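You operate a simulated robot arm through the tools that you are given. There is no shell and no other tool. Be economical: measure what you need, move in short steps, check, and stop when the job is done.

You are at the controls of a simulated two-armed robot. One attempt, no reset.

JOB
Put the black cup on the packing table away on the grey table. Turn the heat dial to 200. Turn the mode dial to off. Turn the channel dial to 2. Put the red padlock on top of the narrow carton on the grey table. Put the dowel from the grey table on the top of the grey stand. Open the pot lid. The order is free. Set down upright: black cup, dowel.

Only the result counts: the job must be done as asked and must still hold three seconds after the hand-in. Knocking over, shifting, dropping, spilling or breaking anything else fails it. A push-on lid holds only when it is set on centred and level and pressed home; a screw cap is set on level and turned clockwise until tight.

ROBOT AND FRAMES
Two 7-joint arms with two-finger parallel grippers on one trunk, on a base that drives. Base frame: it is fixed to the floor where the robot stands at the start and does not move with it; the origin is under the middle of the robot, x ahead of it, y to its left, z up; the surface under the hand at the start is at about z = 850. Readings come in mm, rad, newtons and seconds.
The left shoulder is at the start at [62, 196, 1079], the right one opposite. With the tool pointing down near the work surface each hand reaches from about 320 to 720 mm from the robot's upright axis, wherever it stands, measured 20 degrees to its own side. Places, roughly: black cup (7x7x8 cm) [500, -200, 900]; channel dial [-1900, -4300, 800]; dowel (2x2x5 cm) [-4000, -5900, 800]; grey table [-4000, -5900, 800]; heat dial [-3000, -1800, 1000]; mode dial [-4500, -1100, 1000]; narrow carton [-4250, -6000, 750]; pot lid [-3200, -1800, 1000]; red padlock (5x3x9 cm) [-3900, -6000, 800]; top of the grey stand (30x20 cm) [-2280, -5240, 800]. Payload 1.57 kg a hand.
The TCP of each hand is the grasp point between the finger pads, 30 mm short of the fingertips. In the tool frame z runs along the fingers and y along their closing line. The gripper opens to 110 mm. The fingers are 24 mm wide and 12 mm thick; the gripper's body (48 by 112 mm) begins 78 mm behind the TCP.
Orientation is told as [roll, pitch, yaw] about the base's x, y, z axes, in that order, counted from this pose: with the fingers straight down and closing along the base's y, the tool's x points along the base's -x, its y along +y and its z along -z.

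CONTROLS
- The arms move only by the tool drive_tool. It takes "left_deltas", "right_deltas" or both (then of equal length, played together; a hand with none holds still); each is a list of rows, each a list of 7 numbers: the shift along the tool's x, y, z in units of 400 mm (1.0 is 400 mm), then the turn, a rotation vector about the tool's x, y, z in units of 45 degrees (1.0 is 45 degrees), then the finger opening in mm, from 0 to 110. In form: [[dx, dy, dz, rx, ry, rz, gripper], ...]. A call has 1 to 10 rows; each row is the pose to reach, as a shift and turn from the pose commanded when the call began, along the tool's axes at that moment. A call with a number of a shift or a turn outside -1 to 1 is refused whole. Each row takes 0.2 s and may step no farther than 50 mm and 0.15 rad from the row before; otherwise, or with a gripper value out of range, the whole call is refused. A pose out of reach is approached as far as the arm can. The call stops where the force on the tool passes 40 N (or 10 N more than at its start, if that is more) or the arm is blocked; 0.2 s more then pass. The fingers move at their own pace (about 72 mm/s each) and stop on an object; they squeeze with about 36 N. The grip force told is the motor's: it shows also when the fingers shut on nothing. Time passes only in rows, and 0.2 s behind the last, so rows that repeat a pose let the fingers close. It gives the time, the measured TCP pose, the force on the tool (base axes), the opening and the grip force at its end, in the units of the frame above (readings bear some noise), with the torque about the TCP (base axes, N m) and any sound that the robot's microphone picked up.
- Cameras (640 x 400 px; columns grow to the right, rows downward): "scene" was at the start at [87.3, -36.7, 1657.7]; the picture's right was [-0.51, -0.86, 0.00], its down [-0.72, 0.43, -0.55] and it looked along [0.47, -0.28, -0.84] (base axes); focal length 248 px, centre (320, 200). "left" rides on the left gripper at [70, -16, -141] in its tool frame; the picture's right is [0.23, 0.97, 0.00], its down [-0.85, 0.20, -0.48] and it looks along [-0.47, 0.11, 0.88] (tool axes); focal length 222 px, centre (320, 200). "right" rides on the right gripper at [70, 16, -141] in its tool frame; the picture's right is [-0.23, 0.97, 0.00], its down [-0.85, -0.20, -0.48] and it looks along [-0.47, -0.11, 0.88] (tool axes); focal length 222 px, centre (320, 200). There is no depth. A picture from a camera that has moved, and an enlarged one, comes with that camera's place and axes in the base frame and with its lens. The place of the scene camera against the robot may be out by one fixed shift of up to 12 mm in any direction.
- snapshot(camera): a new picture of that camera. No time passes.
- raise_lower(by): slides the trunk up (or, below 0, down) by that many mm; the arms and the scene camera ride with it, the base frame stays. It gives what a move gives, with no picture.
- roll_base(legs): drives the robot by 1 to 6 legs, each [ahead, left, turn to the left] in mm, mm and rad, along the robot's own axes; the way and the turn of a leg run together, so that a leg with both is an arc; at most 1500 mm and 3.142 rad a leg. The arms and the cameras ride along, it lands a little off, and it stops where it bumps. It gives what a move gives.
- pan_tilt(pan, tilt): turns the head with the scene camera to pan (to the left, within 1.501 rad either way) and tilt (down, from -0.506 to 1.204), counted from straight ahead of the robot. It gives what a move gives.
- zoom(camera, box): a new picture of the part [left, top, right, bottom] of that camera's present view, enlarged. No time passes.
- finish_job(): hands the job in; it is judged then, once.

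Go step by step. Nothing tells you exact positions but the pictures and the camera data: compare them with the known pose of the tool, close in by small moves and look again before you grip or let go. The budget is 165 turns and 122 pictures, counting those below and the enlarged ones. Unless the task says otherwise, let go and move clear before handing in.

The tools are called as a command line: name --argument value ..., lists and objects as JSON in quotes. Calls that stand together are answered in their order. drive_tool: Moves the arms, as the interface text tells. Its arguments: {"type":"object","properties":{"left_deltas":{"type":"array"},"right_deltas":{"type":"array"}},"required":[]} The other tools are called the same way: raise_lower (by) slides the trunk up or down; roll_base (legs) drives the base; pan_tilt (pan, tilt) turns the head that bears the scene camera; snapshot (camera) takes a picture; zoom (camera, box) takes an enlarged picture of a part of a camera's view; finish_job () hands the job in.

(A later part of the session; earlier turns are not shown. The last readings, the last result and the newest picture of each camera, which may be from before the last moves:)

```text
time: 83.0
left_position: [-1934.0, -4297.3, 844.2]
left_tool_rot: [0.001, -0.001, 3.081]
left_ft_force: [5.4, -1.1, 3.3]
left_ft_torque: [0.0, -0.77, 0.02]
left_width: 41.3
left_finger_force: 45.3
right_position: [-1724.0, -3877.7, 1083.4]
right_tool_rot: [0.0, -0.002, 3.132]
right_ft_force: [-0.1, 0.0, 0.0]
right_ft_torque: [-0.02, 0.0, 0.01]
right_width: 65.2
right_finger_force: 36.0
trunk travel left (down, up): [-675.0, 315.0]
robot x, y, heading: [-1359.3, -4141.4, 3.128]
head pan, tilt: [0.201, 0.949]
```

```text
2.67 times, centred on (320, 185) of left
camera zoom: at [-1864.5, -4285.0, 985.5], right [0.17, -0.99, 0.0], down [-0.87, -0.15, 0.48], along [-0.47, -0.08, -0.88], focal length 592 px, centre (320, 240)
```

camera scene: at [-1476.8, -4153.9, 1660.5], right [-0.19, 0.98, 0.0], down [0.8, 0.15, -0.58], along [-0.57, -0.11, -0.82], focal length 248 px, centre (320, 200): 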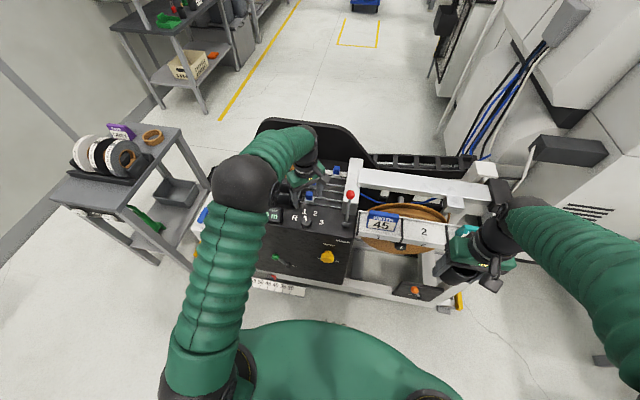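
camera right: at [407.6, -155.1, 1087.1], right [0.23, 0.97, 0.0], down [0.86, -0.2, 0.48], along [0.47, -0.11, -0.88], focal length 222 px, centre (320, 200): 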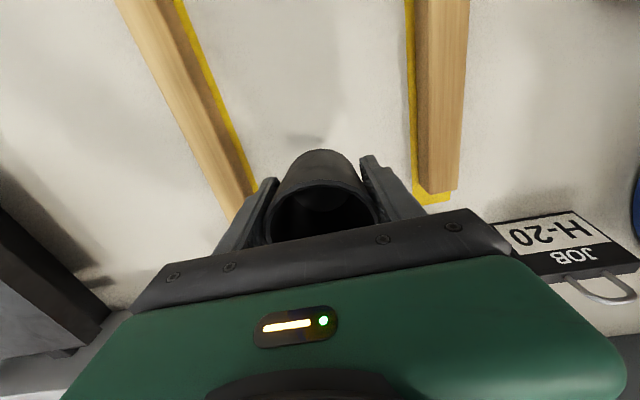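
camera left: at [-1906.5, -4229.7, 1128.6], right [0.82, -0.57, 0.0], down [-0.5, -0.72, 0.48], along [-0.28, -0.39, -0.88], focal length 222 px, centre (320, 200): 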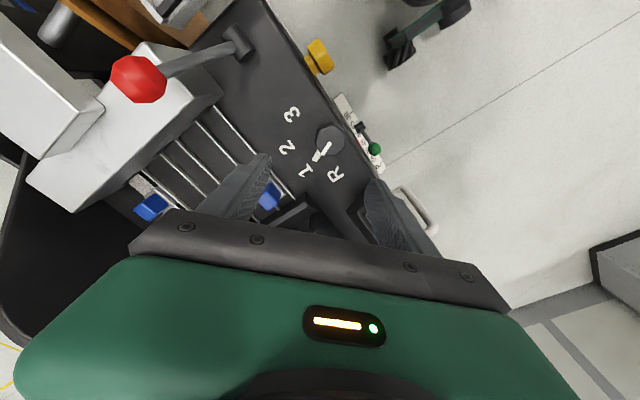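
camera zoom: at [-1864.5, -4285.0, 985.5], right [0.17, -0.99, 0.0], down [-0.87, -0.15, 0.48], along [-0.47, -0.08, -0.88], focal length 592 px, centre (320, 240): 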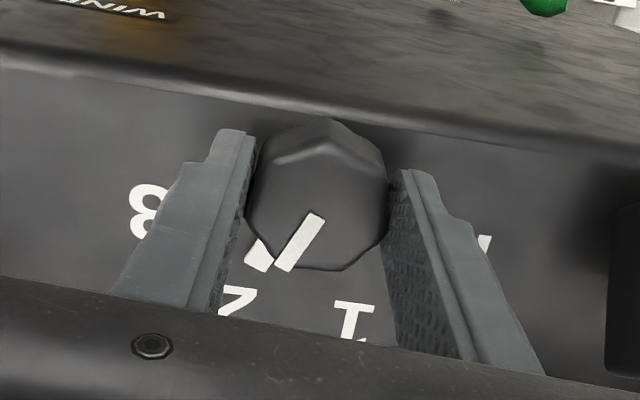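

drive_tool --left_deltas '[[0, 0, 0, 0, 0, 0.1, 20], [0, 0, 0, 0, 0, 0.1, 20], [0, 0, 0, 0, 0, 0.1, 80], [0, 0, 0, 0, 0, 0.1, 80], [0, 0, 0, 0, 0, 0.1, 80], [0, 0, -0.06, 0, 0, 0.1, 80], [0, 0, -0.15, 0, 0, 0.1, 80]]'

zoom --camera "left" --box '[200, 110, 440, 260]'

```text
time: 84.6
left_position: [-1934.2, -4296.8, 903.1]
left_tool_rot: [0.002, -0.001, 3.006]
left_ft_force: [-0.5, 0.0, -0.4]
left_ft_torque: [0.02, 0.03, 0.0]
left_width: 80.1
left_finger_force: 0.0
right_position: [-1722.3, -3878.3, 1082.8]
right_tool_rot: [0.0, -0.002, 3.131]
right_ft_force: [-0.8, 0.1, -0.7]
right_ft_torque: [-0.02, 0.02, 0.01]
right_width: 65.4
right_finger_force: 35.9
trunk travel left (down, up): [-675.0, 315.0]
robot x, y, heading: [-1362.2, -4137.2, 3.128]
head pan, tilt: [0.201, 0.949]
```

```text
2.67 times, centred on (320, 185) of left
camera zoom: at [-1863.8, -4289.4, 1045.2], right [0.09, -1.0, 0.0], down [-0.87, -0.08, 0.48], along [-0.48, -0.05, -0.88], focal length 592 px, centre (320, 240)
```

zoom: 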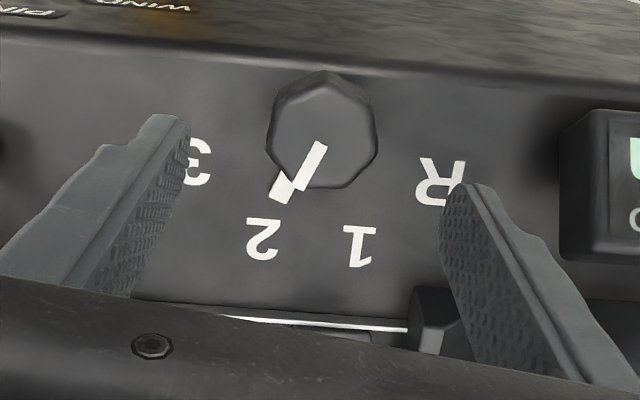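

Pointer looks close to 2. I'll withdraw the hand and verify from the scene camera.

drive_tool --left_deltas '[[0, 0, -0.1, 0, 0, 0, 80], [0.05, 0, -0.2, 0, 0, 0, 80], [0.1, 0, -0.3, 0, 0, 0, 80], [0.2, 0, -0.36, 0, 0, 0, 80], [0.3, 0, -0.42, 0, 0, 0, 80], [0.4, 0, -0.48, 0, 0, 0, 80], [0.5, 0, -0.54, 0, 0, 0, 80]]'

zoom --camera "left" --box '[240, 130, 400, 230]'

snapshot --camera "scene"

```text
time: 86.2
left_position: [-1734.0, -4328.1, 1117.5]
left_tool_rot: [0.002, -0.004, 3.005]
left_ft_force: [0.6, 0.5, 0.3]
left_ft_torque: [-0.03, -0.02, 0.0]
left_width: 80.0
left_finger_force: 0.0
right_position: [-1721.3, -3878.5, 1083.6]
right_tool_rot: [0.0, -0.005, 3.133]
right_ft_force: [-0.7, 0.4, 0.0]
right_ft_torque: [0.03, 0.05, -0.02]
right_width: 65.4
right_finger_force: 36.1
trunk travel left (down, up): [-675.0, 315.0]
robot x, y, heading: [-1361.2, -4143.4, 3.129]
head pan, tilt: [0.201, 0.949]
```

```text
4.00 times, centred on (320, 180) of left
camera zoom: at [-1663.1, -4321.9, 1260.4], right [0.09, -1.0, 0.0], down [-0.87, -0.08, 0.48], along [-0.48, -0.04, -0.88], focal length 888 px, centre (320, 280)
```

zoom: 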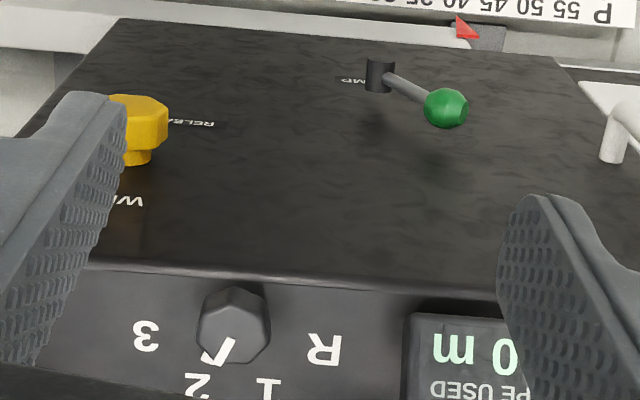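

```text
86 pictures are left
camera scene: at [-1468.2, -4153.9, 1661.0], right [-0.19, 0.98, 0.0], down [0.8, 0.15, -0.58], along [-0.57, -0.11, -0.81], focal length 248 px, centre (320, 200)
```

scene: 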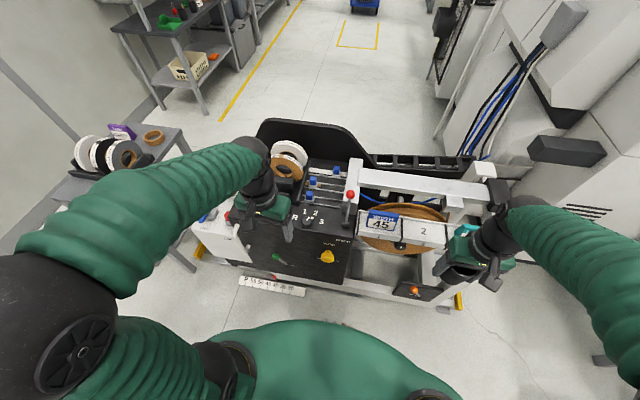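

zoom --camera "scene" --box '[286, 200, 334, 230]'

```text
13.33 times, centred on (310, 215) of scene
camera zoom: at [-1468.2, -4153.9, 1661.0], right [-0.19, 0.98, 0.0], down [0.8, 0.15, -0.58], along [-0.57, -0.11, -0.81], focal length 3314 px, centre (453, 0)
```

zoom: 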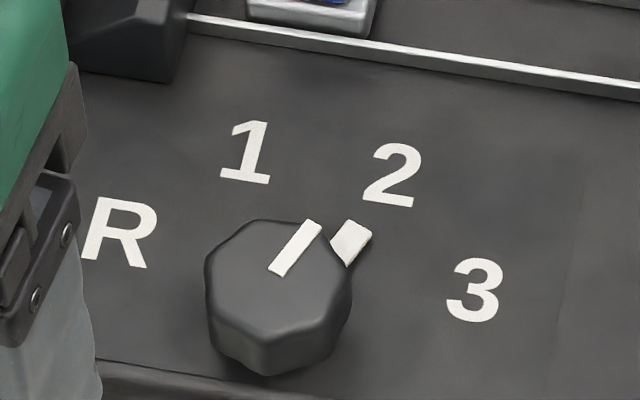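

The pointer line and mark both lie at about 23°, right on 2; channel done. Next I'll drive back around the conveyor to the front of the big machine for the heat dial and the pot.

roll_base --legs '[[-650, 220, 0.012], [-1400, 0, 0], [0, -1450, 0], [0, -1480, 0], [1500, 0, 0], [1200, 0, 0]]'

pan_tilt --pan 0.5 --tilt 0.4

snapshot --camera "scene"

```text
time: 122.8
left_position: [-2310.6, -1594.9, 1117.9]
left_tool_rot: [-0.002, -0.001, 2.994]
left_ft_force: [0.2, -0.1, 0.4]
left_ft_torque: [0.01, -0.01, -0.03]
left_width: 79.9
left_finger_force: 0.0
right_position: [-2291.2, -1143.4, 1082.9]
right_tool_rot: [0.0, -0.003, 3.118]
right_ft_force: [0.5, -0.1, 0.3]
right_ft_torque: [0.03, 0.03, 0.01]
right_width: 65.2
right_finger_force: 35.7
trunk travel left (down, up): [-675.0, 315.0]
robot x, y, heading: [-1931.9, -1409.8, 3.113]
head pan, tilt: [0.201, 0.949]
```

```text
time: 123.8
left_position: [-2309.3, -1593.3, 1117.7]
left_tool_rot: [0.0, -0.001, 2.993]
left_ft_force: [0.0, 0.7, -0.5]
left_ft_torque: [0.02, 0.04, -0.04]
left_width: 80.1
left_finger_force: 0.2
right_position: [-2292.7, -1143.0, 1082.1]
right_tool_rot: [-0.001, -0.001, 3.116]
right_ft_force: [0.5, 0.3, -0.1]
right_ft_torque: [-0.01, 0.01, -0.02]
right_width: 65.3
right_finger_force: 35.4
trunk travel left (down, up): [-675.0, 315.0]
robot x, y, heading: [-1932.9, -1411.3, 3.121]
head pan, tilt: [0.499, 0.4]
```

```text
84 pictures are left
camera scene: at [-2054.5, -1451.4, 1707.3], right [-0.46, 0.89, 0.0], down [0.35, 0.18, -0.92], along [-0.82, -0.42, -0.39], focal length 248 px, centre (320, 200)
```

scene: 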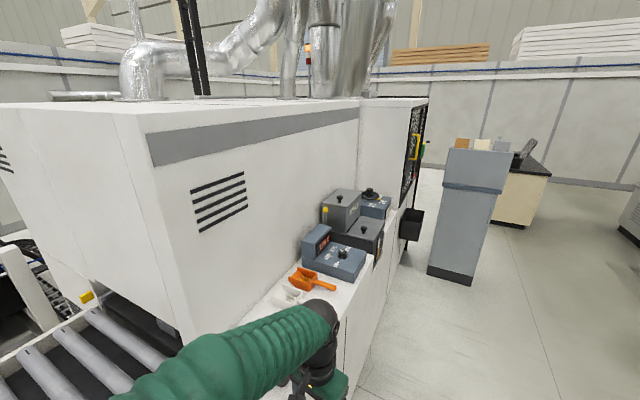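

The heater and pots stand on the counter ledge around x −2950…−3300, y −1830. I'll swing out north, go west, turn to face the counter and look.

roll_base --legs '[[100, -260, 0], [1050, 0, 0], [0, 0, 1.592]]'

pan_tilt --pan 0.0 --tilt 0.75

snapshot --camera "scene"

```text
time: 134.7
left_position: [-2939.3, -1519.8, 1117.3]
left_tool_rot: [-0.001, -0.001, -1.747]
left_ft_force: [-0.6, 0.1, 0.3]
left_ft_torque: [0.01, 0.01, -0.01]
left_width: 80.2
left_finger_force: 0.1
right_position: [-3389.6, -1488.9, 1081.9]
right_tool_rot: [0.0, 0.0, -1.621]
right_ft_force: [0.4, 0.1, 0.2]
right_ft_torque: [0.01, -0.01, 0.0]
right_width: 65.1
right_finger_force: 36.1
trunk travel left (down, up): [-675.0, 315.0]
robot x, y, heading: [-3113.0, -1138.8, -1.623]
head pan, tilt: [0.499, 0.4]
```

```text
time: 135.6
left_position: [-2939.2, -1520.2, 1118.3]
left_tool_rot: [0.0, -0.002, -1.746]
left_ft_force: [-0.1, -1.2, -0.1]
left_ft_torque: [-0.02, -0.01, 0.0]
left_width: 79.9
left_finger_force: 0.1
right_position: [-3389.5, -1489.7, 1082.3]
right_tool_rot: [0.0, -0.003, -1.622]
right_ft_force: [0.6, -0.2, 0.0]
right_ft_torque: [0.0, 0.0, 0.01]
right_width: 65.1
right_finger_force: 36.5
trunk travel left (down, up): [-675.0, 315.0]
robot x, y, heading: [-3109.2, -1136.2, -1.621]
head pan, tilt: [0.0, 0.75]
```

```text
83 pictures are left
camera scene: at [-3124.0, -1253.0, 1676.3], right [-1.0, 0.05, 0.0], down [0.03, 0.68, -0.73], along [-0.04, -0.73, -0.68], focal length 248 px, centre (320, 200)
```

scene: 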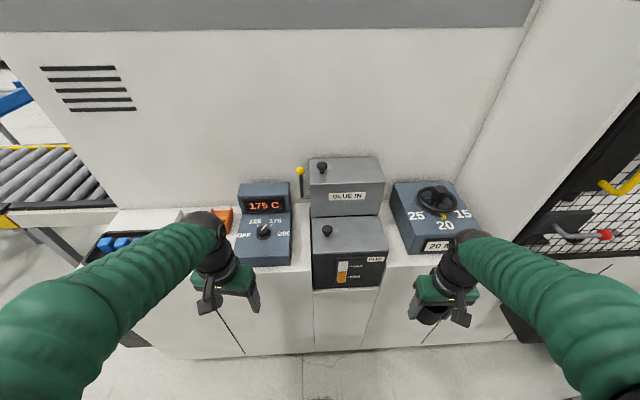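

zoom --camera "scene" --box '[220, 140, 400, 252]'

zoom --camera "scene" --box '[225, 200, 305, 250]'

```text
3.56 times, centred on (310, 196) of scene
camera zoom: at [-3124.0, -1253.0, 1676.3], right [-1.0, 0.05, 0.0], down [0.03, 0.68, -0.73], along [-0.04, -0.73, -0.68], focal length 884 px, centre (356, 214)
```

zoom: 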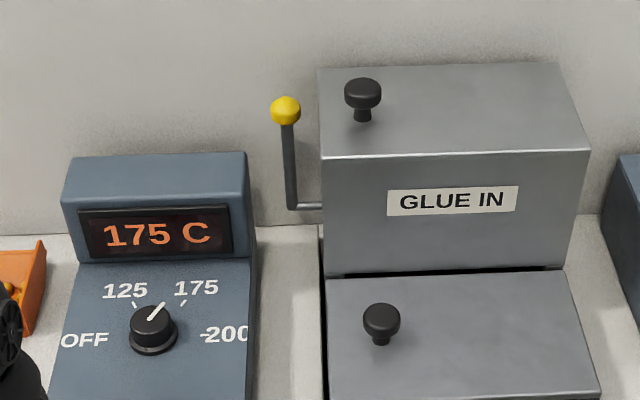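

```text
8.00 times, centred on (265, 225) of scene
camera zoom: at [-3124.0, -1253.0, 1676.3], right [-1.0, 0.05, 0.0], down [0.03, 0.68, -0.73], along [-0.04, -0.73, -0.68], focal length 1988 px, centre (760, 0)
```

zoom: 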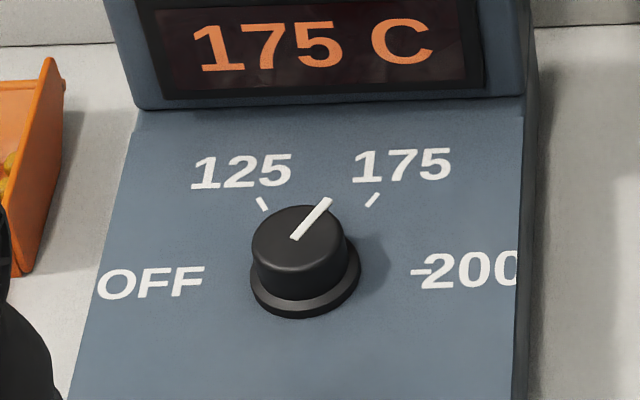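

The heat dial sits at about [-2945, -1860, 970] set at 175; 200 is about 60° further clockwise. The front pot lid with the black knob is at about x −3180. I'll move 200 mm closer and look with the left camera.

roll_base --legs '[[200, 0, 0.05]]'

drive_tool --left_deltas '[[0, 0, -0.1, 0, 0, 0, 80], [0, 0, -0.15, 0, 0, 0, 80]]'

snapshot --camera "left"

snapshot --camera "scene"

```text
time: 137.2
left_position: [-2925.7, -1710.0, 1118.5]
left_tool_rot: [0.0, -0.005, -1.698]
left_ft_force: [-0.5, 0.0, 1.1]
left_ft_torque: [0.0, 0.01, -0.03]
left_width: 80.2
left_finger_force: 0.1
right_position: [-3375.2, -1702.6, 1083.6]
right_tool_rot: [0.0, -0.005, -1.57]
right_ft_force: [0.0, -0.6, 0.1]
right_ft_torque: [-0.03, -0.01, -0.01]
right_width: 65.4
right_finger_force: 36.1
trunk travel left (down, up): [-675.0, 315.0]
robot x, y, heading: [-3117.1, -1338.3, -1.569]
head pan, tilt: [0.0, 0.75]
```

```text
time: 137.8
left_position: [-2925.2, -1710.4, 1177.2]
left_tool_rot: [0.001, -0.002, -1.697]
left_ft_force: [-0.5, 0.1, 0.1]
left_ft_torque: [-0.03, 0.0, 0.02]
left_width: 80.1
left_finger_force: 0.0
right_position: [-3376.9, -1702.5, 1083.2]
right_tool_rot: [0.001, -0.001, -1.57]
right_ft_force: [-0.8, -0.1, -1.7]
right_ft_torque: [-0.04, -0.04, -0.02]
right_width: 65.5
right_finger_force: 36.1
trunk travel left (down, up): [-675.0, 315.0]
robot x, y, heading: [-3120.0, -1339.8, -1.573]
head pan, tilt: [0.0, 0.75]
```

```text
80 pictures are left
camera left: at [-2934.3, -1639.2, 1320.1], right [0.99, 0.1, 0.0], down [0.09, -0.87, 0.48], along [0.05, -0.48, -0.88], focal length 222 px, centre (320, 200)
```

left: 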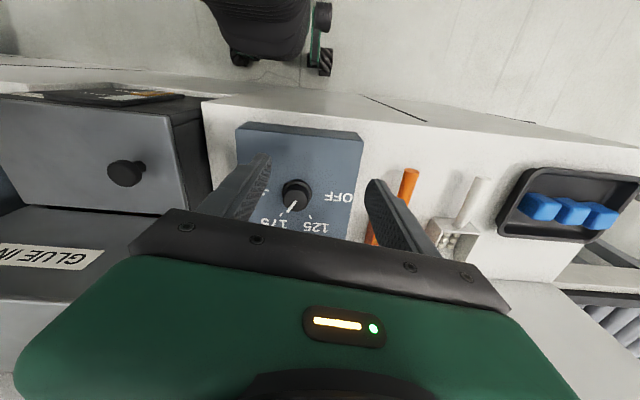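

```text
79 pictures are left
camera scene: at [-3123.8, -1452.2, 1676.5], right [-1.0, 0.0, 0.0], down [0.0, 0.68, -0.73], along [0.0, -0.73, -0.68], focal length 248 px, centre (320, 200)
```

scene: 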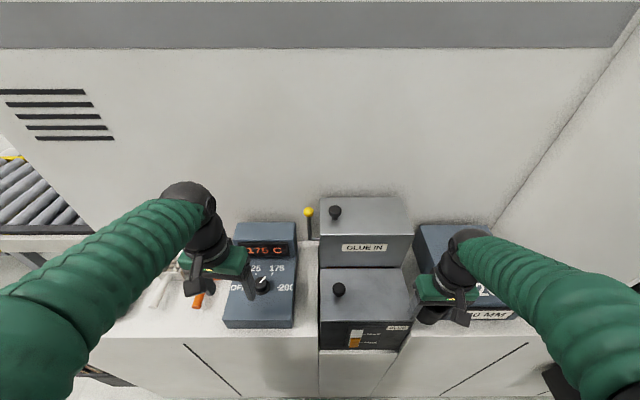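

drive_tool --left_deltas '[[-0.045, -0.007, 0.03, 0, 0, -0.16, 70], [-0.09, -0.014, 0.08, 0, 0, -0.32, 70], [-0.135, -0.021, 0.13, 0, 0, -0.48, 70], [-0.18, -0.028, 0.18, 0, 0, -0.64, 70], [-0.225, -0.035, 0.23, 0, 0, -0.8, 70], [-0.261, -0.04, 0.29, 0, 0, -0.96, 70]]'

zoom --camera "left" --box '[200, 90, 440, 240]'

```text
time: 139.2
left_position: [-2954.0, -1817.1, 1059.5]
left_tool_rot: [-0.001, -0.001, -0.94]
left_ft_force: [0.0, -0.5, -0.8]
left_ft_torque: [0.0, 0.02, 0.02]
left_width: 69.7
left_finger_force: 0.0
right_position: [-3376.0, -1705.1, 1081.3]
right_tool_rot: [-0.002, 0.001, -1.57]
right_ft_force: [0.0, 0.7, -0.2]
right_ft_torque: [0.02, 0.03, 0.0]
right_width: 65.3
right_finger_force: 36.2
trunk travel left (down, up): [-675.0, 315.0]
robot x, y, heading: [-3116.7, -1343.0, -1.571]
head pan, tilt: [0.0, 0.75]
```

```text
2.67 times, centred on (320, 165) of left
camera zoom: at [-3009.1, -1770.0, 1201.7], right [0.65, 0.76, 0.0], down [0.66, -0.57, 0.48], along [0.36, -0.31, -0.88], focal length 592 px, centre (320, 293)
```

zoom: 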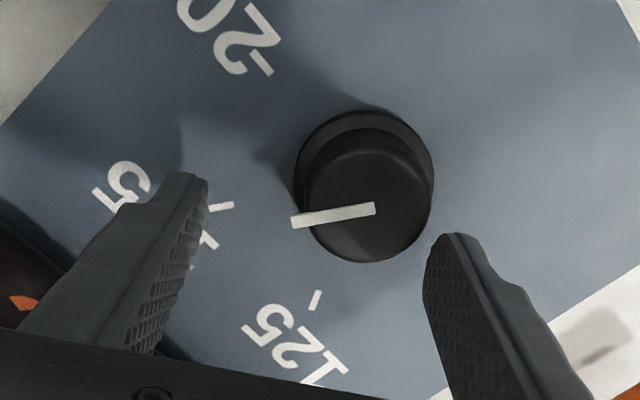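

drive_tool --left_deltas '[[0.0165, 0.037, 0.02, 0, 0, 0, 76], [0.0165, 0.037, 0.065, 0, 0, 0, 76]]'

zoom --camera "left" --box '[200, 90, 440, 240]'

```text
time: 139.8
left_position: [-2948.2, -1799.4, 1039.7]
left_tool_rot: [-0.005, -0.013, -0.941]
left_ft_force: [5.3, -3.2, 27.2]
left_ft_torque: [0.83, -0.96, -0.13]
left_width: 77.9
left_finger_force: 0.5
right_position: [-3377.4, -1701.9, 1084.6]
right_tool_rot: [0.003, -0.005, -1.571]
right_ft_force: [-0.5, -0.4, -0.4]
right_ft_torque: [-0.02, 0.0, -0.03]
right_width: 65.3
right_finger_force: 35.8
trunk travel left (down, up): [-675.0, 315.0]
robot x, y, heading: [-3117.2, -1338.9, -1.576]
head pan, tilt: [0.0, 0.75]
```

```text
2.67 times, centred on (320, 165) of left
camera zoom: at [-3002.6, -1750.3, 1181.7], right [0.65, 0.76, -0.01], down [0.66, -0.57, 0.49], along [0.36, -0.32, -0.87], focal length 592 px, centre (320, 293)
```

zoom: 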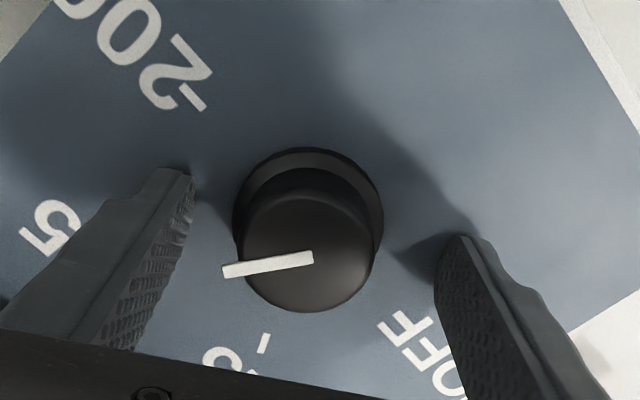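

The fingertips touched the panel (surface at z ≈ 1008). I'll rise 10 mm and close on the knob, which is centred.

drive_tool --left_deltas '[[0, 0, -0.03, 0, 0, 0, 76], [0, 0, -0.03, 0, 0, 0, 15], [0, 0, -0.03, 0, 0, 0, 15], [0, 0, -0.03, 0, 0, 0, 15]]'

zoom --camera "left" --box '[200, 90, 440, 240]'

```text
time: 140.8
left_position: [-2951.9, -1803.0, 1046.7]
left_tool_rot: [-0.001, -0.005, -0.945]
left_ft_force: [-12.1, -10.2, 7.6]
left_ft_torque: [-0.42, -0.01, 0.1]
left_width: 37.3
left_finger_force: 42.9
right_position: [-3380.1, -1706.0, 1083.4]
right_tool_rot: [0.003, 0.0, -1.571]
right_ft_force: [0.5, 0.5, -0.8]
right_ft_torque: [-0.01, 0.02, -0.02]
right_width: 65.3
right_finger_force: 36.3
trunk travel left (down, up): [-675.0, 315.0]
robot x, y, heading: [-3116.2, -1340.4, -1.572]
head pan, tilt: [0.0, 0.75]
```

```text
2.67 times, centred on (320, 165) of left
camera zoom: at [-3005.6, -1754.4, 1189.9], right [0.66, 0.75, 0.0], down [0.66, -0.57, 0.48], along [0.36, -0.32, -0.88], focal length 592 px, centre (320, 293)
```

zoom: 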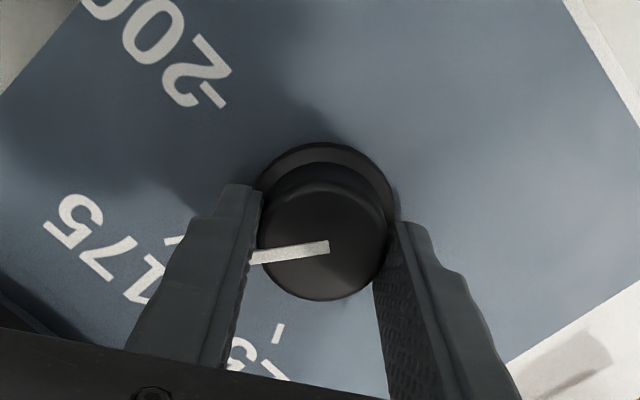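

Gripped. The pointer is at 175 (60° from 200), so I'll turn 60° clockwise in two calls.

drive_tool --left_deltas '[[0, 0, 0, 0, 0, 0.15, 15], [0, 0, 0, 0, 0, 0.3, 15], [0, 0, 0, 0, 0, 0.45, 15], [0, 0, 0, 0, 0, 0.6, 15], [0, 0, 0, 0, 0, 0.75, 15], [0, 0, 0, 0, 0, 0.9, 15], [0, 0, 0, 0, 0, 1.0, 15]]'

drive_tool --left_deltas '[[0, 0, 0, 0, 0, 0.12, 15], [0, 0, 0, 0, 0, 0.24, 15], [0, 0, 0, 0, 0, 0.34, 15], [0, 0, 0, 0, 0, 0.34, 15]]'

snapshot --camera "left"

```text
time: 142.4
left_position: [-2952.6, -1803.8, 1047.0]
left_tool_rot: [0.003, -0.003, -1.729]
left_ft_force: [-28.3, -17.6, 10.6]
left_ft_torque: [-0.33, 1.22, 0.05]
left_width: 37.5
left_finger_force: 43.6
right_position: [-3382.1, -1706.4, 1081.3]
right_tool_rot: [0.005, 0.001, -1.569]
right_ft_force: [-0.2, -0.8, -1.2]
right_ft_torque: [-0.02, 0.03, 0.0]
right_width: 65.2
right_finger_force: 36.3
trunk travel left (down, up): [-675.0, 315.0]
robot x, y, heading: [-3113.9, -1344.8, -1.574]
head pan, tilt: [0.0, 0.75]
```

```text
time: 143.4
left_position: [-2954.3, -1801.6, 1048.0]
left_tool_rot: [0.002, 0.0, -1.998]
left_ft_force: [-31.4, -15.1, 3.7]
left_ft_torque: [-0.65, 1.0, 0.19]
left_width: 37.2
left_finger_force: 43.7
right_position: [-3381.9, -1707.0, 1080.2]
right_tool_rot: [0.005, -0.001, -1.571]
right_ft_force: [-0.3, -0.5, -1.2]
right_ft_torque: [-0.03, -0.05, 0.02]
right_width: 65.4
right_finger_force: 34.8
trunk travel left (down, up): [-675.0, 315.0]
robot x, y, heading: [-3116.8, -1342.6, -1.573]
head pan, tilt: [0.0, 0.75]
```

```text
75 pictures are left
camera left: at [-2940.9, -1731.4, 1190.2], right [0.98, -0.19, 0.0], down [-0.17, -0.86, 0.48], along [-0.09, -0.47, -0.88], focal length 222 px, centre (320, 200)
```

left: 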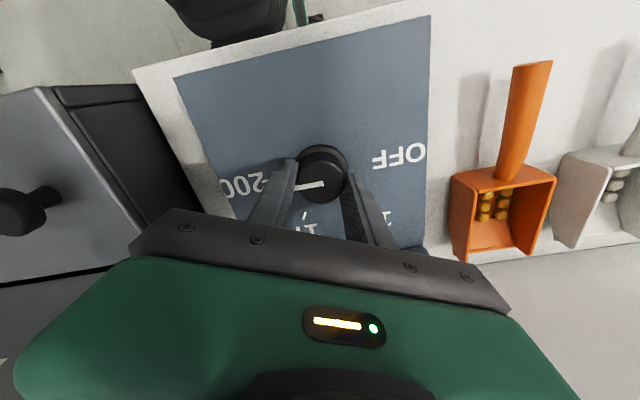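

drive_tool --left_deltas '[[0, 0, 0, 0, 0, 0, 76], [0, 0, 0, 0, 0, 0, 76], [0, 0, 0, 0, 0, 0, 76], [0, 0, -0.08, 0, 0, 0, 76], [0, 0, -0.18, 0, 0, 0, 76], [0, 0, -0.28, 0, 0, 0, 76], [0, 0, -0.35, 0, 0, 0.1, 76]]'

zoom --camera "left" --box '[240, 120, 400, 220]'

snapshot --camera "left"

```text
time: 145.0
left_position: [-2949.2, -1796.5, 1187.9]
left_tool_rot: [0.003, -0.001, -2.075]
left_ft_force: [0.1, -0.5, 0.1]
left_ft_torque: [0.02, 0.01, 0.01]
left_width: 76.2
left_finger_force: 0.1
right_position: [-3380.8, -1703.6, 1082.4]
right_tool_rot: [0.001, -0.002, -1.569]
right_ft_force: [0.2, -0.4, -0.7]
right_ft_torque: [0.0, -0.01, 0.0]
right_width: 65.1
right_finger_force: 36.1
trunk travel left (down, up): [-675.0, 315.0]
robot x, y, heading: [-3116.1, -1342.0, -1.574]
head pan, tilt: [0.0, 0.75]
```

```text
4.00 times, centred on (320, 170) of left
camera zoom: at [-2931.7, -1726.6, 1329.5], right [0.96, -0.27, 0.0], down [-0.24, -0.84, 0.48], along [-0.13, -0.46, -0.88], focal length 888 px, centre (320, 320)
```

zoom: 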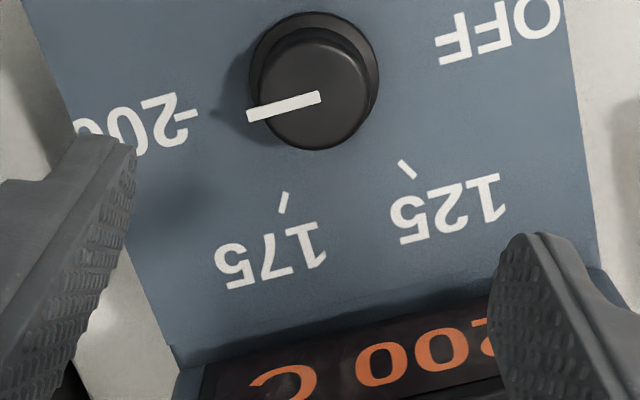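

```text
73 pictures are left
camera left: at [-2931.7, -1726.6, 1329.5], right [0.96, -0.27, 0.0], down [-0.24, -0.84, 0.48], along [-0.13, -0.46, -0.88], focal length 222 px, centre (320, 200)
```

left: 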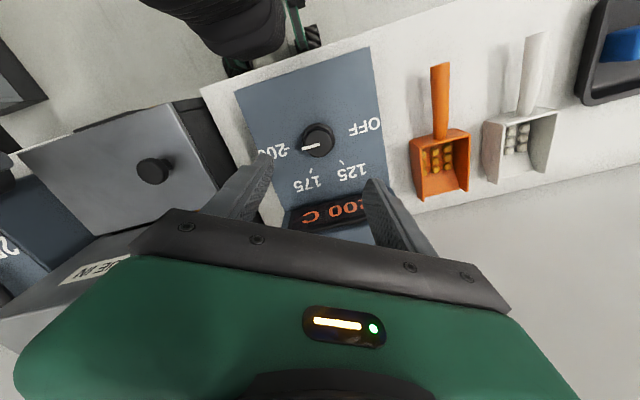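

The display reads 200 C, so the heat dial is done. Now I'll look closely at the pot lid.

pan_tilt --pan -0.1 --tilt 1.0

zoom --camera "scene" --box '[232, 130, 408, 240]'

zoom --camera "left" --box '[0, 80, 256, 240]'

```text
time: 145.8
left_position: [-2946.8, -1797.5, 1186.1]
left_tool_rot: [0.003, -0.001, -2.074]
left_ft_force: [-0.9, -0.2, 1.1]
left_ft_torque: [0.02, 0.03, -0.04]
left_width: 76.1
left_finger_force: 0.1
right_position: [-3377.1, -1705.1, 1082.8]
right_tool_rot: [0.001, -0.003, -1.571]
right_ft_force: [-0.1, -0.5, -0.5]
right_ft_torque: [0.02, 0.0, 0.0]
right_width: 65.3
right_finger_force: 35.9
trunk travel left (down, up): [-675.0, 315.0]
robot x, y, heading: [-3117.7, -1340.6, -1.574]
head pan, tilt: [-0.099, 1.0]
```

```text
3.64 times, centred on (320, 185) of scene
camera zoom: at [-3131.2, -1442.0, 1657.2], right [-0.99, 0.1, 0.0], down [0.08, 0.84, -0.54], along [-0.05, -0.54, -0.84], focal length 904 px, centre (320, 254)
```

zoom: 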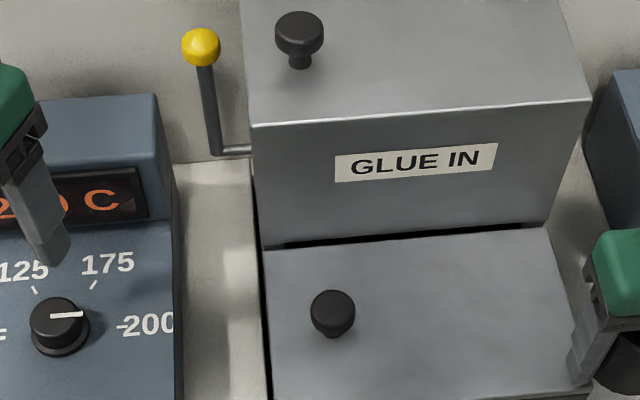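

```text
2.50 times, centred on (128, 160) of left
camera zoom: at [-2929.2, -1727.1, 1328.5], right [0.96, -0.27, 0.0], down [-0.24, -0.84, 0.48], along [-0.13, -0.46, -0.88], focal length 555 px, centre (800, 300)
```

zoom: 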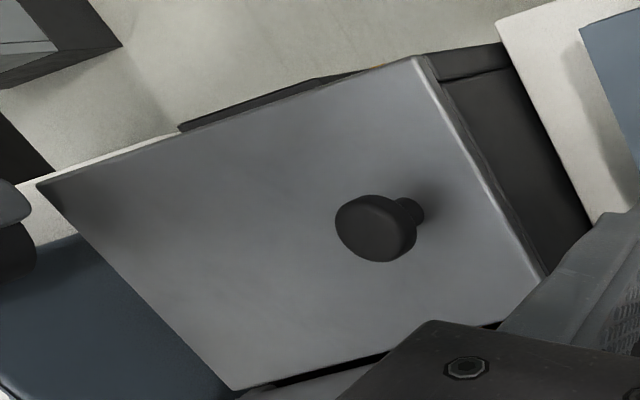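

The lid overhangs and its knob is near the east edge, so it should hinge on the west edge (x ≈ −3355). I'll raise both hands and shift the base 210 mm west so the left hand has room.

drive_tool --right_deltas '[[0, 0, -0.08, 0, 0, 0, 30], [0, 0, -0.16, 0, 0, 0, 30], [0, 0, -0.24, 0, 0, 0, 30]]' --left_deltas '[[0.05, 0, -0.05, 0, 0, 0, 76], [0.1, 0, -0.1, 0, 0, 0, 76], [0.12, 0, -0.15, 0, 0, 0, 76]]'

roll_base --legs '[[0, -210, 0]]'

snapshot --camera "left"

```text
time: 146.6
left_position: [-2922.3, -1754.8, 1247.2]
left_tool_rot: [0.001, -0.001, -2.072]
left_ft_force: [0.1, -0.4, 0.2]
left_ft_torque: [0.02, 0.01, 0.01]
left_width: 76.0
left_finger_force: 0.1
right_position: [-3375.7, -1704.6, 1178.7]
right_tool_rot: [-0.001, 0.001, -1.57]
right_ft_force: [0.1, -0.2, -1.0]
right_ft_torque: [-0.02, 0.01, 0.03]
right_width: 65.1
right_finger_force: 36.2
trunk travel left (down, up): [-675.0, 315.0]
robot x, y, heading: [-3115.4, -1342.7, -1.574]
head pan, tilt: [-0.099, 1.0]
```

```text
time: 148.2
left_position: [-3122.1, -1754.9, 1245.7]
left_tool_rot: [-0.001, -0.004, -2.07]
left_ft_force: [0.9, -1.0, 0.2]
left_ft_torque: [0.02, 0.02, -0.02]
left_width: 75.9
left_finger_force: 0.1
right_position: [-3576.9, -1705.8, 1179.4]
right_tool_rot: [-0.004, -0.004, -1.567]
right_ft_force: [0.4, -1.0, -0.7]
right_ft_torque: [0.0, 0.01, -0.01]
right_width: 65.2
right_finger_force: 36.1
trunk travel left (down, up): [-675.0, 315.0]
robot x, y, heading: [-3323.2, -1337.6, -1.566]
head pan, tilt: [-0.099, 1.0]
```

```text
70 pictures are left
camera left: at [-3103.2, -1685.4, 1388.2], right [0.96, -0.27, 0.0], down [-0.23, -0.85, 0.48], along [-0.13, -0.46, -0.88], focal length 222 px, centre (320, 200)
```

left: 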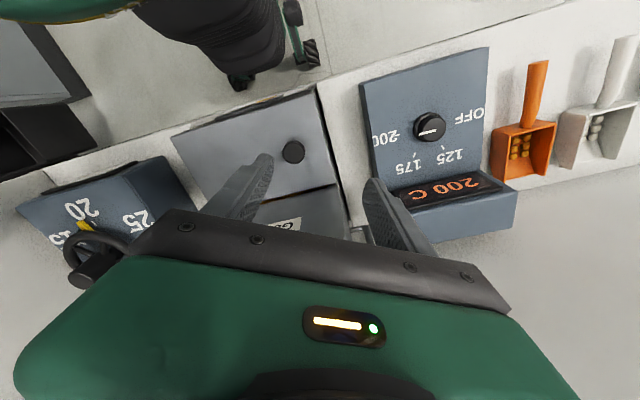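

drive_tool --left_deltas '[[-0.015, -0.015, 0.02, 0, 0, 0.17, 76], [-0.03, -0.03, 0.06, 0, 0, 0.34, 76], [-0.045, -0.045, 0.1, 0, 0, 0.51, 76], [-0.06, -0.06, 0.14, 0, 0, 0.68, 76], [-0.075, -0.075, 0.19, 0, 0, 0.85, 76], [-0.088, -0.0885, 0.2375, 0, 0, 1.0, 76]]'

drive_tool --left_deltas '[[0, 0, 0, 0, 0, 0.18, 76], [0, 0, 0, 0, 0, 0.363, 76]]'

snapshot --camera "left"

```text
time: 149.6
left_position: [-3175.0, -1765.9, 1151.0]
left_tool_rot: [0.002, -0.001, -2.855]
left_ft_force: [-0.4, -0.7, -0.9]
left_ft_torque: [0.0, 0.02, -0.02]
left_width: 75.9
left_finger_force: 0.0
right_position: [-3579.8, -1704.6, 1178.2]
right_tool_rot: [0.002, 0.0, -1.567]
right_ft_force: [-0.3, 0.5, -1.3]
right_ft_torque: [0.01, 0.0, 0.01]
right_width: 65.1
right_finger_force: 35.9
trunk travel left (down, up): [-675.0, 315.0]
robot x, y, heading: [-3319.9, -1340.0, -1.573]
head pan, tilt: [-0.099, 1.0]
```

```text
time: 150.2
left_position: [-3172.7, -1767.9, 1150.6]
left_tool_rot: [0.001, 0.003, 3.14]
left_ft_force: [-0.5, 0.1, -0.2]
left_ft_torque: [0.0, -0.01, -0.03]
left_width: 76.2
left_finger_force: 0.1
right_position: [-3580.1, -1706.3, 1178.5]
right_tool_rot: [0.0, -0.002, -1.567]
right_ft_force: [-0.1, -0.2, 0.0]
right_ft_torque: [0.01, 0.04, 0.01]
right_width: 65.0
right_finger_force: 36.2
trunk travel left (down, up): [-675.0, 315.0]
robot x, y, heading: [-3321.9, -1338.6, -1.573]
head pan, tilt: [-0.099, 1.0]
```

```text
69 pictures are left
camera left: at [-3104.8, -1751.2, 1293.1], right [0.23, -0.97, 0.0], down [-0.86, -0.2, 0.48], along [-0.47, -0.11, -0.88], focal length 222 px, centre (320, 200)
```

left: 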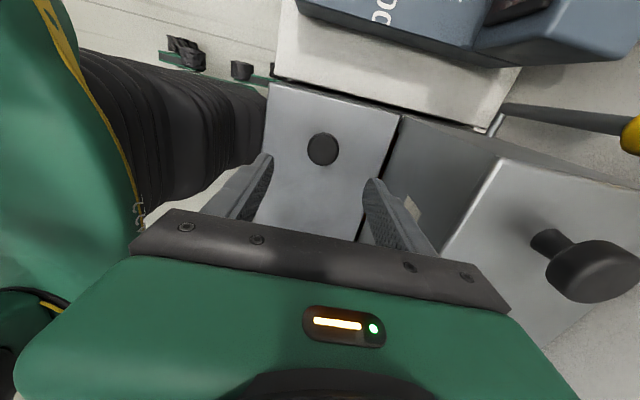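

drive_tool --left_deltas '[[0.004, 0.003, 0.08, 0, 0, 0, 62], [0.004, 0.003, 0.16, 0, 0, 0, 62], [0.004, 0.003, 0.22, 0, 0, 0, 62], [0.004, 0.003, 0.22, 0, 0, 0, 10], [0.004, 0.003, 0.22, 0, 0, 0, 10], [0.004, 0.003, 0.22, 0, 0, 0, 10]]'

snapshot --camera "left"

```text
time: 151.6
left_position: [-3174.0, -1770.7, 1060.5]
left_tool_rot: [-0.001, 0.001, -3.143]
left_ft_force: [-0.1, 4.0, -3.9]
left_ft_torque: [0.01, -0.28, -0.05]
left_width: 33.1
left_finger_force: 41.4
right_position: [-3580.2, -1704.7, 1178.4]
right_tool_rot: [-0.001, -0.005, -1.567]
right_ft_force: [-0.9, 0.3, -1.7]
right_ft_torque: [-0.03, 0.04, 0.04]
right_width: 65.5
right_finger_force: 36.1
trunk travel left (down, up): [-675.0, 315.0]
robot x, y, heading: [-3322.7, -1340.9, -1.571]
head pan, tilt: [-0.099, 1.0]
```

```text
68 pictures are left
camera left: at [-3104.8, -1753.5, 1204.1], right [0.23, -0.97, 0.0], down [-0.86, -0.2, 0.48], along [-0.47, -0.11, -0.88], focal length 222 px, centre (320, 200)
```

left: 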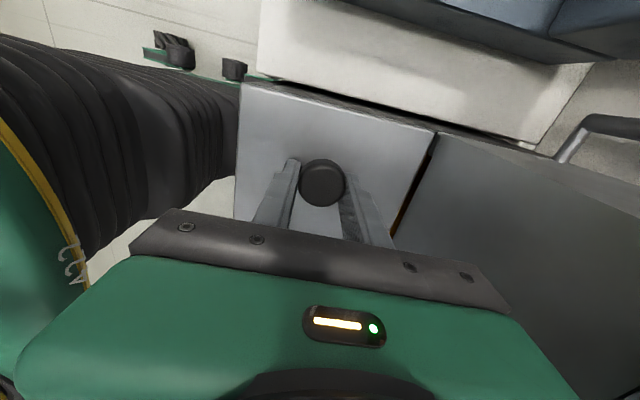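

Knob gripped. I'll lift along an arc about the west edge, first 20°, and check the forces.

drive_tool --left_deltas '[[-0.004, 0, -0.02, 0, 0, 0, 10], [-0.01, 0, -0.039, 0, 0, 0, 10], [-0.016, 0, -0.058, 0, 0, 0, 10], [-0.024, 0, -0.077, 0, 0, 0, 10], [-0.04, 0, -0.114, 0, 0, 0, 10], [-0.06, 0, -0.149, 0, 0, 0, 10]]'

snapshot --camera "left"

snapshot --camera "scene"

```text
time: 153.0
left_position: [-3193.2, -1769.9, 1124.5]
left_tool_rot: [0.003, 0.001, -3.14]
left_ft_force: [9.7, 8.2, -3.8]
left_ft_torque: [-0.12, -1.21, 0.06]
left_width: 33.4
left_finger_force: 41.6
right_position: [-3576.9, -1703.3, 1179.0]
right_tool_rot: [-0.002, -0.003, -1.565]
right_ft_force: [0.3, 0.4, -0.2]
right_ft_torque: [0.03, 0.01, 0.0]
right_width: 65.3
right_finger_force: 35.4
trunk travel left (down, up): [-675.0, 315.0]
robot x, y, heading: [-3325.0, -1339.8, -1.572]
head pan, tilt: [-0.099, 1.0]
```

```text
67 pictures are left
camera left: at [-3124.6, -1753.1, 1266.0], right [0.23, -0.97, 0.0], down [-0.85, -0.2, 0.48], along [-0.47, -0.11, -0.88], focal length 222 px, centre (320, 200)
```

left: 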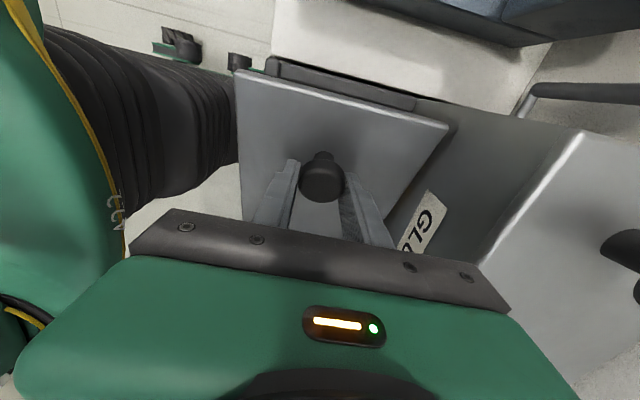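

```text
66 pictures are left
camera scene: at [-3330.4, -1439.9, 1657.3], right [-1.0, 0.1, 0.0], down [0.08, 0.84, -0.54], along [-0.05, -0.54, -0.84], focal length 248 px, centre (320, 200)
```

scene: 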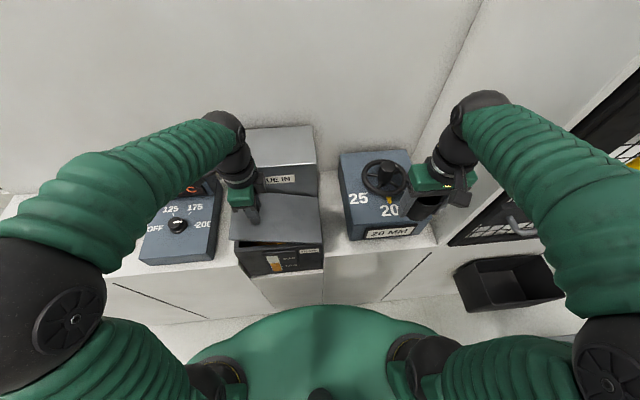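

The lid swings up as expected. I'll continue the arc, with hinge refined to about (−3362, 1034).

drive_tool --left_deltas '[[-0.012, 0, -0.044, 0, 0, 0, 10], [-0.035, 0, -0.078, 0, 0, 0, 10], [-0.0625, 0, -0.109, 0, 0, 0, 10], [-0.0925, 0, -0.1375, 0, 0, 0, 10], [-0.124, 0, -0.164, 0, 0, 0, 10], [-0.1575, 0, -0.1875, 0, 0, 0, 10], [-0.194, 0, -0.208, 0, 0, 0, 10], [-0.2325, 0, -0.225, 0, 0, 0, 10], [-0.271, 0, -0.239, 0, 0, 0, 10], [-0.311, 0, -0.25, 0, 0, 0, 10]]'

snapshot --camera "left"

```text
time: 155.2
left_position: [-3320.2, -1771.3, 1223.4]
left_tool_rot: [0.002, 0.001, -3.142]
left_ft_force: [5.5, -5.3, 0.5]
left_ft_torque: [-0.02, -0.94, -0.06]
left_width: 32.6
left_finger_force: 41.0
right_position: [-3579.4, -1706.2, 1179.0]
right_tool_rot: [0.001, 0.0, -1.568]
right_ft_force: [0.8, -0.1, -0.9]
right_ft_torque: [0.0, 0.0, -0.01]
right_width: 65.3
right_finger_force: 36.3
trunk travel left (down, up): [-675.0, 315.0]
robot x, y, heading: [-3325.6, -1337.2, -1.566]
head pan, tilt: [-0.099, 1.0]
```

```text
65 pictures are left
camera left: at [-3251.8, -1753.4, 1365.7], right [0.23, -0.97, 0.0], down [-0.85, -0.2, 0.48], along [-0.47, -0.11, -0.88], focal length 222 px, centre (320, 200)
```

left: 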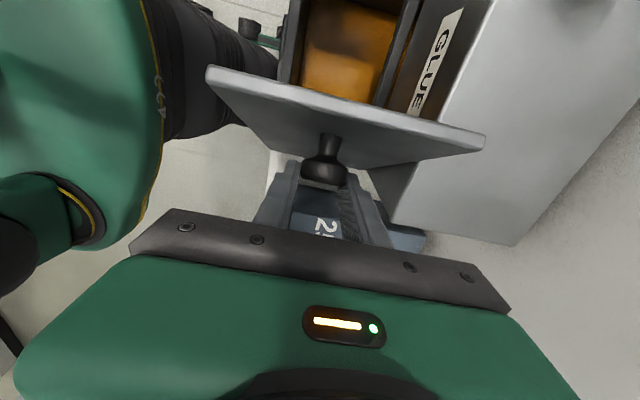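

Lid is at about 70°. I'll move the right hand aside and take the lid just past vertical, to about 100°.

drive_tool --left_deltas '[[-0.01, 0, -0.002, 0, 0, 0, 10], [-0.041, 0, -0.0065, 0, 0, 0, 10], [-0.082, 0, -0.0098, 0, 0, 0, 10], [-0.1235, 0, -0.0093, 0, 0, 0, 10], [-0.165, 0, -0.0055, 0, 0, 0, 10], [-0.2055, 0, 0.0025, 0, 0, 0, 10], [-0.245, 0, 0.013, 0, 0, 0, 10]]' --right_deltas '[[0, -0.04, 0, 0, 0, 0, 30], [0, -0.08, 0, 0, 0, 0, 30], [0, -0.12, 0, 0, 0, 0, 30], [0, -0.16, 0, 0, 0, 0, 30], [0, -0.2, 0, 0, 0, 0, 30], [0, -0.24, 0, 0, 0, 0, 30], [0, -0.25, 0, 0, 0, 0, 30]]'

snapshot --camera "left"

```text
time: 156.5
left_position: [-3387.6, -1767.3, 1225.0]
left_tool_rot: [0.0, -0.007, -3.14]
left_ft_force: [-1.2, 0.1, 0.2]
left_ft_torque: [0.03, -0.09, 0.01]
left_width: 9.7
left_finger_force: 0.1
right_position: [-3650.0, -1706.5, 1179.2]
right_tool_rot: [0.01, 0.004, -1.553]
right_ft_force: [30.6, 4.5, 6.8]
right_ft_torque: [-0.41, 4.26, -0.75]
right_width: 65.1
right_finger_force: 36.1
trunk travel left (down, up): [-675.0, 315.0]
robot x, y, heading: [-3317.7, -1342.7, -1.574]
head pan, tilt: [-0.099, 1.0]
stopped in row 6 (right hand): the force on the tool passed its limit at 45 N (the readings are from after the stop); the commanded pose is now the measured one
```

```text
64 pictures are left
camera left: at [-3319.1, -1750.7, 1367.0], right [0.23, -0.97, 0.0], down [-0.85, -0.2, 0.48], along [-0.47, -0.11, -0.88], focal length 222 px, centre (320, 200)
```

left: 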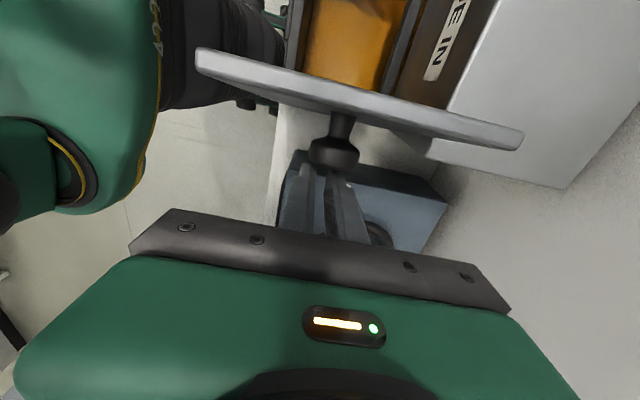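

The right gripper brushed the housing's side wall, and the lid knob slipped out near vertical, but the lid is staying up. I'll back the right hand off, raise the left hand straight up and look.

drive_tool --right_deltas '[[0, 0.05, 0, 0, 0, 0, 30], [0, 0.12, 0, 0, 0, 0, 30], [0, 0.12, 0, 0, 0, 0, 30], [0, 0.12, 0, 0, 0, 0, 30]]' --left_deltas '[[0, 0, -0.06, 0, 0, 0, 10], [0, 0, -0.16, 0, 0, 0, 10], [0, 0, -0.26, 0, 0, 0, 10], [0, 0, -0.36, 0, 0, 0, 10]]'

snapshot --camera "left"

snapshot --camera "scene"

```text
time: 157.7
left_position: [-3370.1, -1783.1, 1361.5]
left_tool_rot: [0.028, -0.018, -3.07]
left_ft_force: [0.6, -1.5, -0.2]
left_ft_torque: [-0.05, -0.02, 0.0]
left_width: 9.9
left_finger_force: 0.1
left hand out of reach, approached as far as the arm can: row 4
right_position: [-3615.8, -1703.4, 1177.4]
right_tool_rot: [0.011, 0.002, -1.557]
right_ft_force: [-0.5, -0.2, -0.7]
right_ft_torque: [0.0, -0.01, -0.03]
right_width: 65.3
right_finger_force: 35.9
trunk travel left (down, up): [-675.0, 315.0]
robot x, y, heading: [-3319.8, -1340.2, -1.567]
head pan, tilt: [-0.099, 1.0]
stopped in row 4 (left hand): the arm was blocked; the commanded pose is now the measured one
```

```text
63 pictures are left
camera left: at [-3300.6, -1757.6, 1502.1], right [0.3, -0.95, 0.02], down [-0.83, -0.25, 0.5], along [-0.47, -0.17, -0.87], focal length 222 px, centre (320, 200)
```

left: 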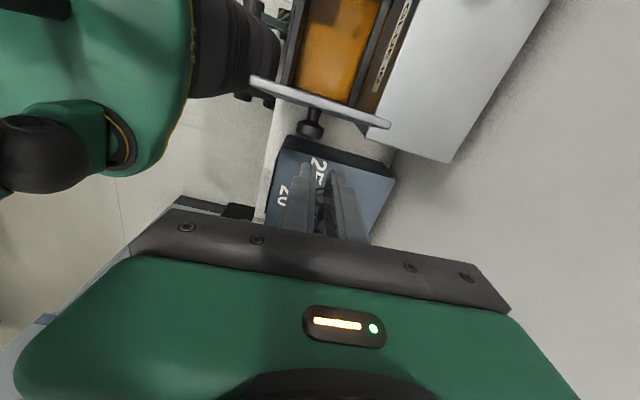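

```text
62 pictures are left
camera scene: at [-3338.3, -1442.0, 1658.1], right [-1.0, 0.1, 0.0], down [0.08, 0.84, -0.54], along [-0.05, -0.54, -0.84], focal length 248 px, centre (320, 200)
```

scene: 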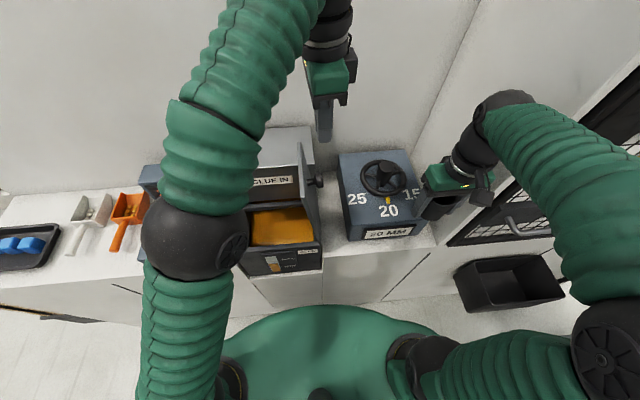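

The pot lid stands open at about 82° and holds itself. For margin I'll nudge it from its inner side a little past vertical with the closed fingers.

drive_tool --left_deltas '[[0.1, 0, 0, 0, 0, 0, 10], [0.19, 0, 0.01, 0, 0, 0, 10], [0.26, 0, 0.04, 0, 0, 0, 10], [0.26, 0, 0.14, 0, 0, 0, 10], [0.26, 0, 0.22, 0, 0, 0, 10], [0.26, 0, 0.275, 0, 0, 0, 10], [0.19, 0, 0.275, 0, 0, 0, 10], [0.12, 0, 0.275, 0, 0, 0, 10], [0.06, 0, 0.275, 0, 0, 0, 10], [0.0, 0, 0.275, 0, 0, 0, 10]]'

snapshot --camera "left"

```text
time: 159.9
left_position: [-3374.4, -1783.5, 1250.6]
left_tool_rot: [0.025, -0.018, -3.086]
left_ft_force: [0.1, 0.1, 0.2]
left_ft_torque: [-0.02, -0.03, 0.02]
left_width: 9.8
left_finger_force: 0.1
right_position: [-3612.7, -1703.3, 1178.6]
right_tool_rot: [0.01, 0.002, -1.557]
right_ft_force: [-0.3, 0.0, -0.4]
right_ft_torque: [0.03, 0.01, -0.01]
right_width: 65.0
right_finger_force: 36.0
trunk travel left (down, up): [-675.0, 315.0]
robot x, y, heading: [-3319.4, -1341.8, -1.565]
head pan, tilt: [-0.099, 1.0]
```

```text
61 pictures are left
camera left: at [-3305.3, -1759.2, 1389.9], right [0.28, -0.96, 0.02], down [-0.83, -0.23, 0.5], along [-0.47, -0.16, -0.87], focal length 222 px, centre (320, 200)
```

left: 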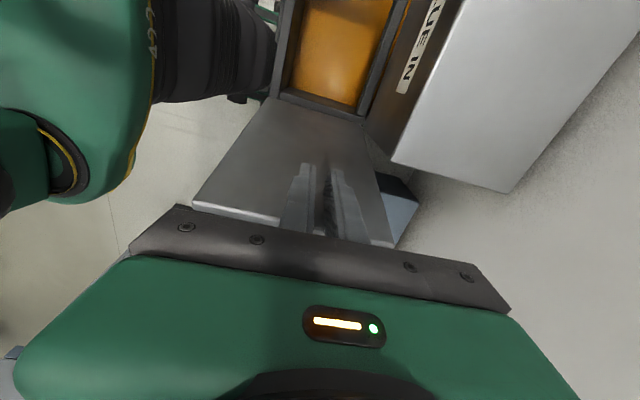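

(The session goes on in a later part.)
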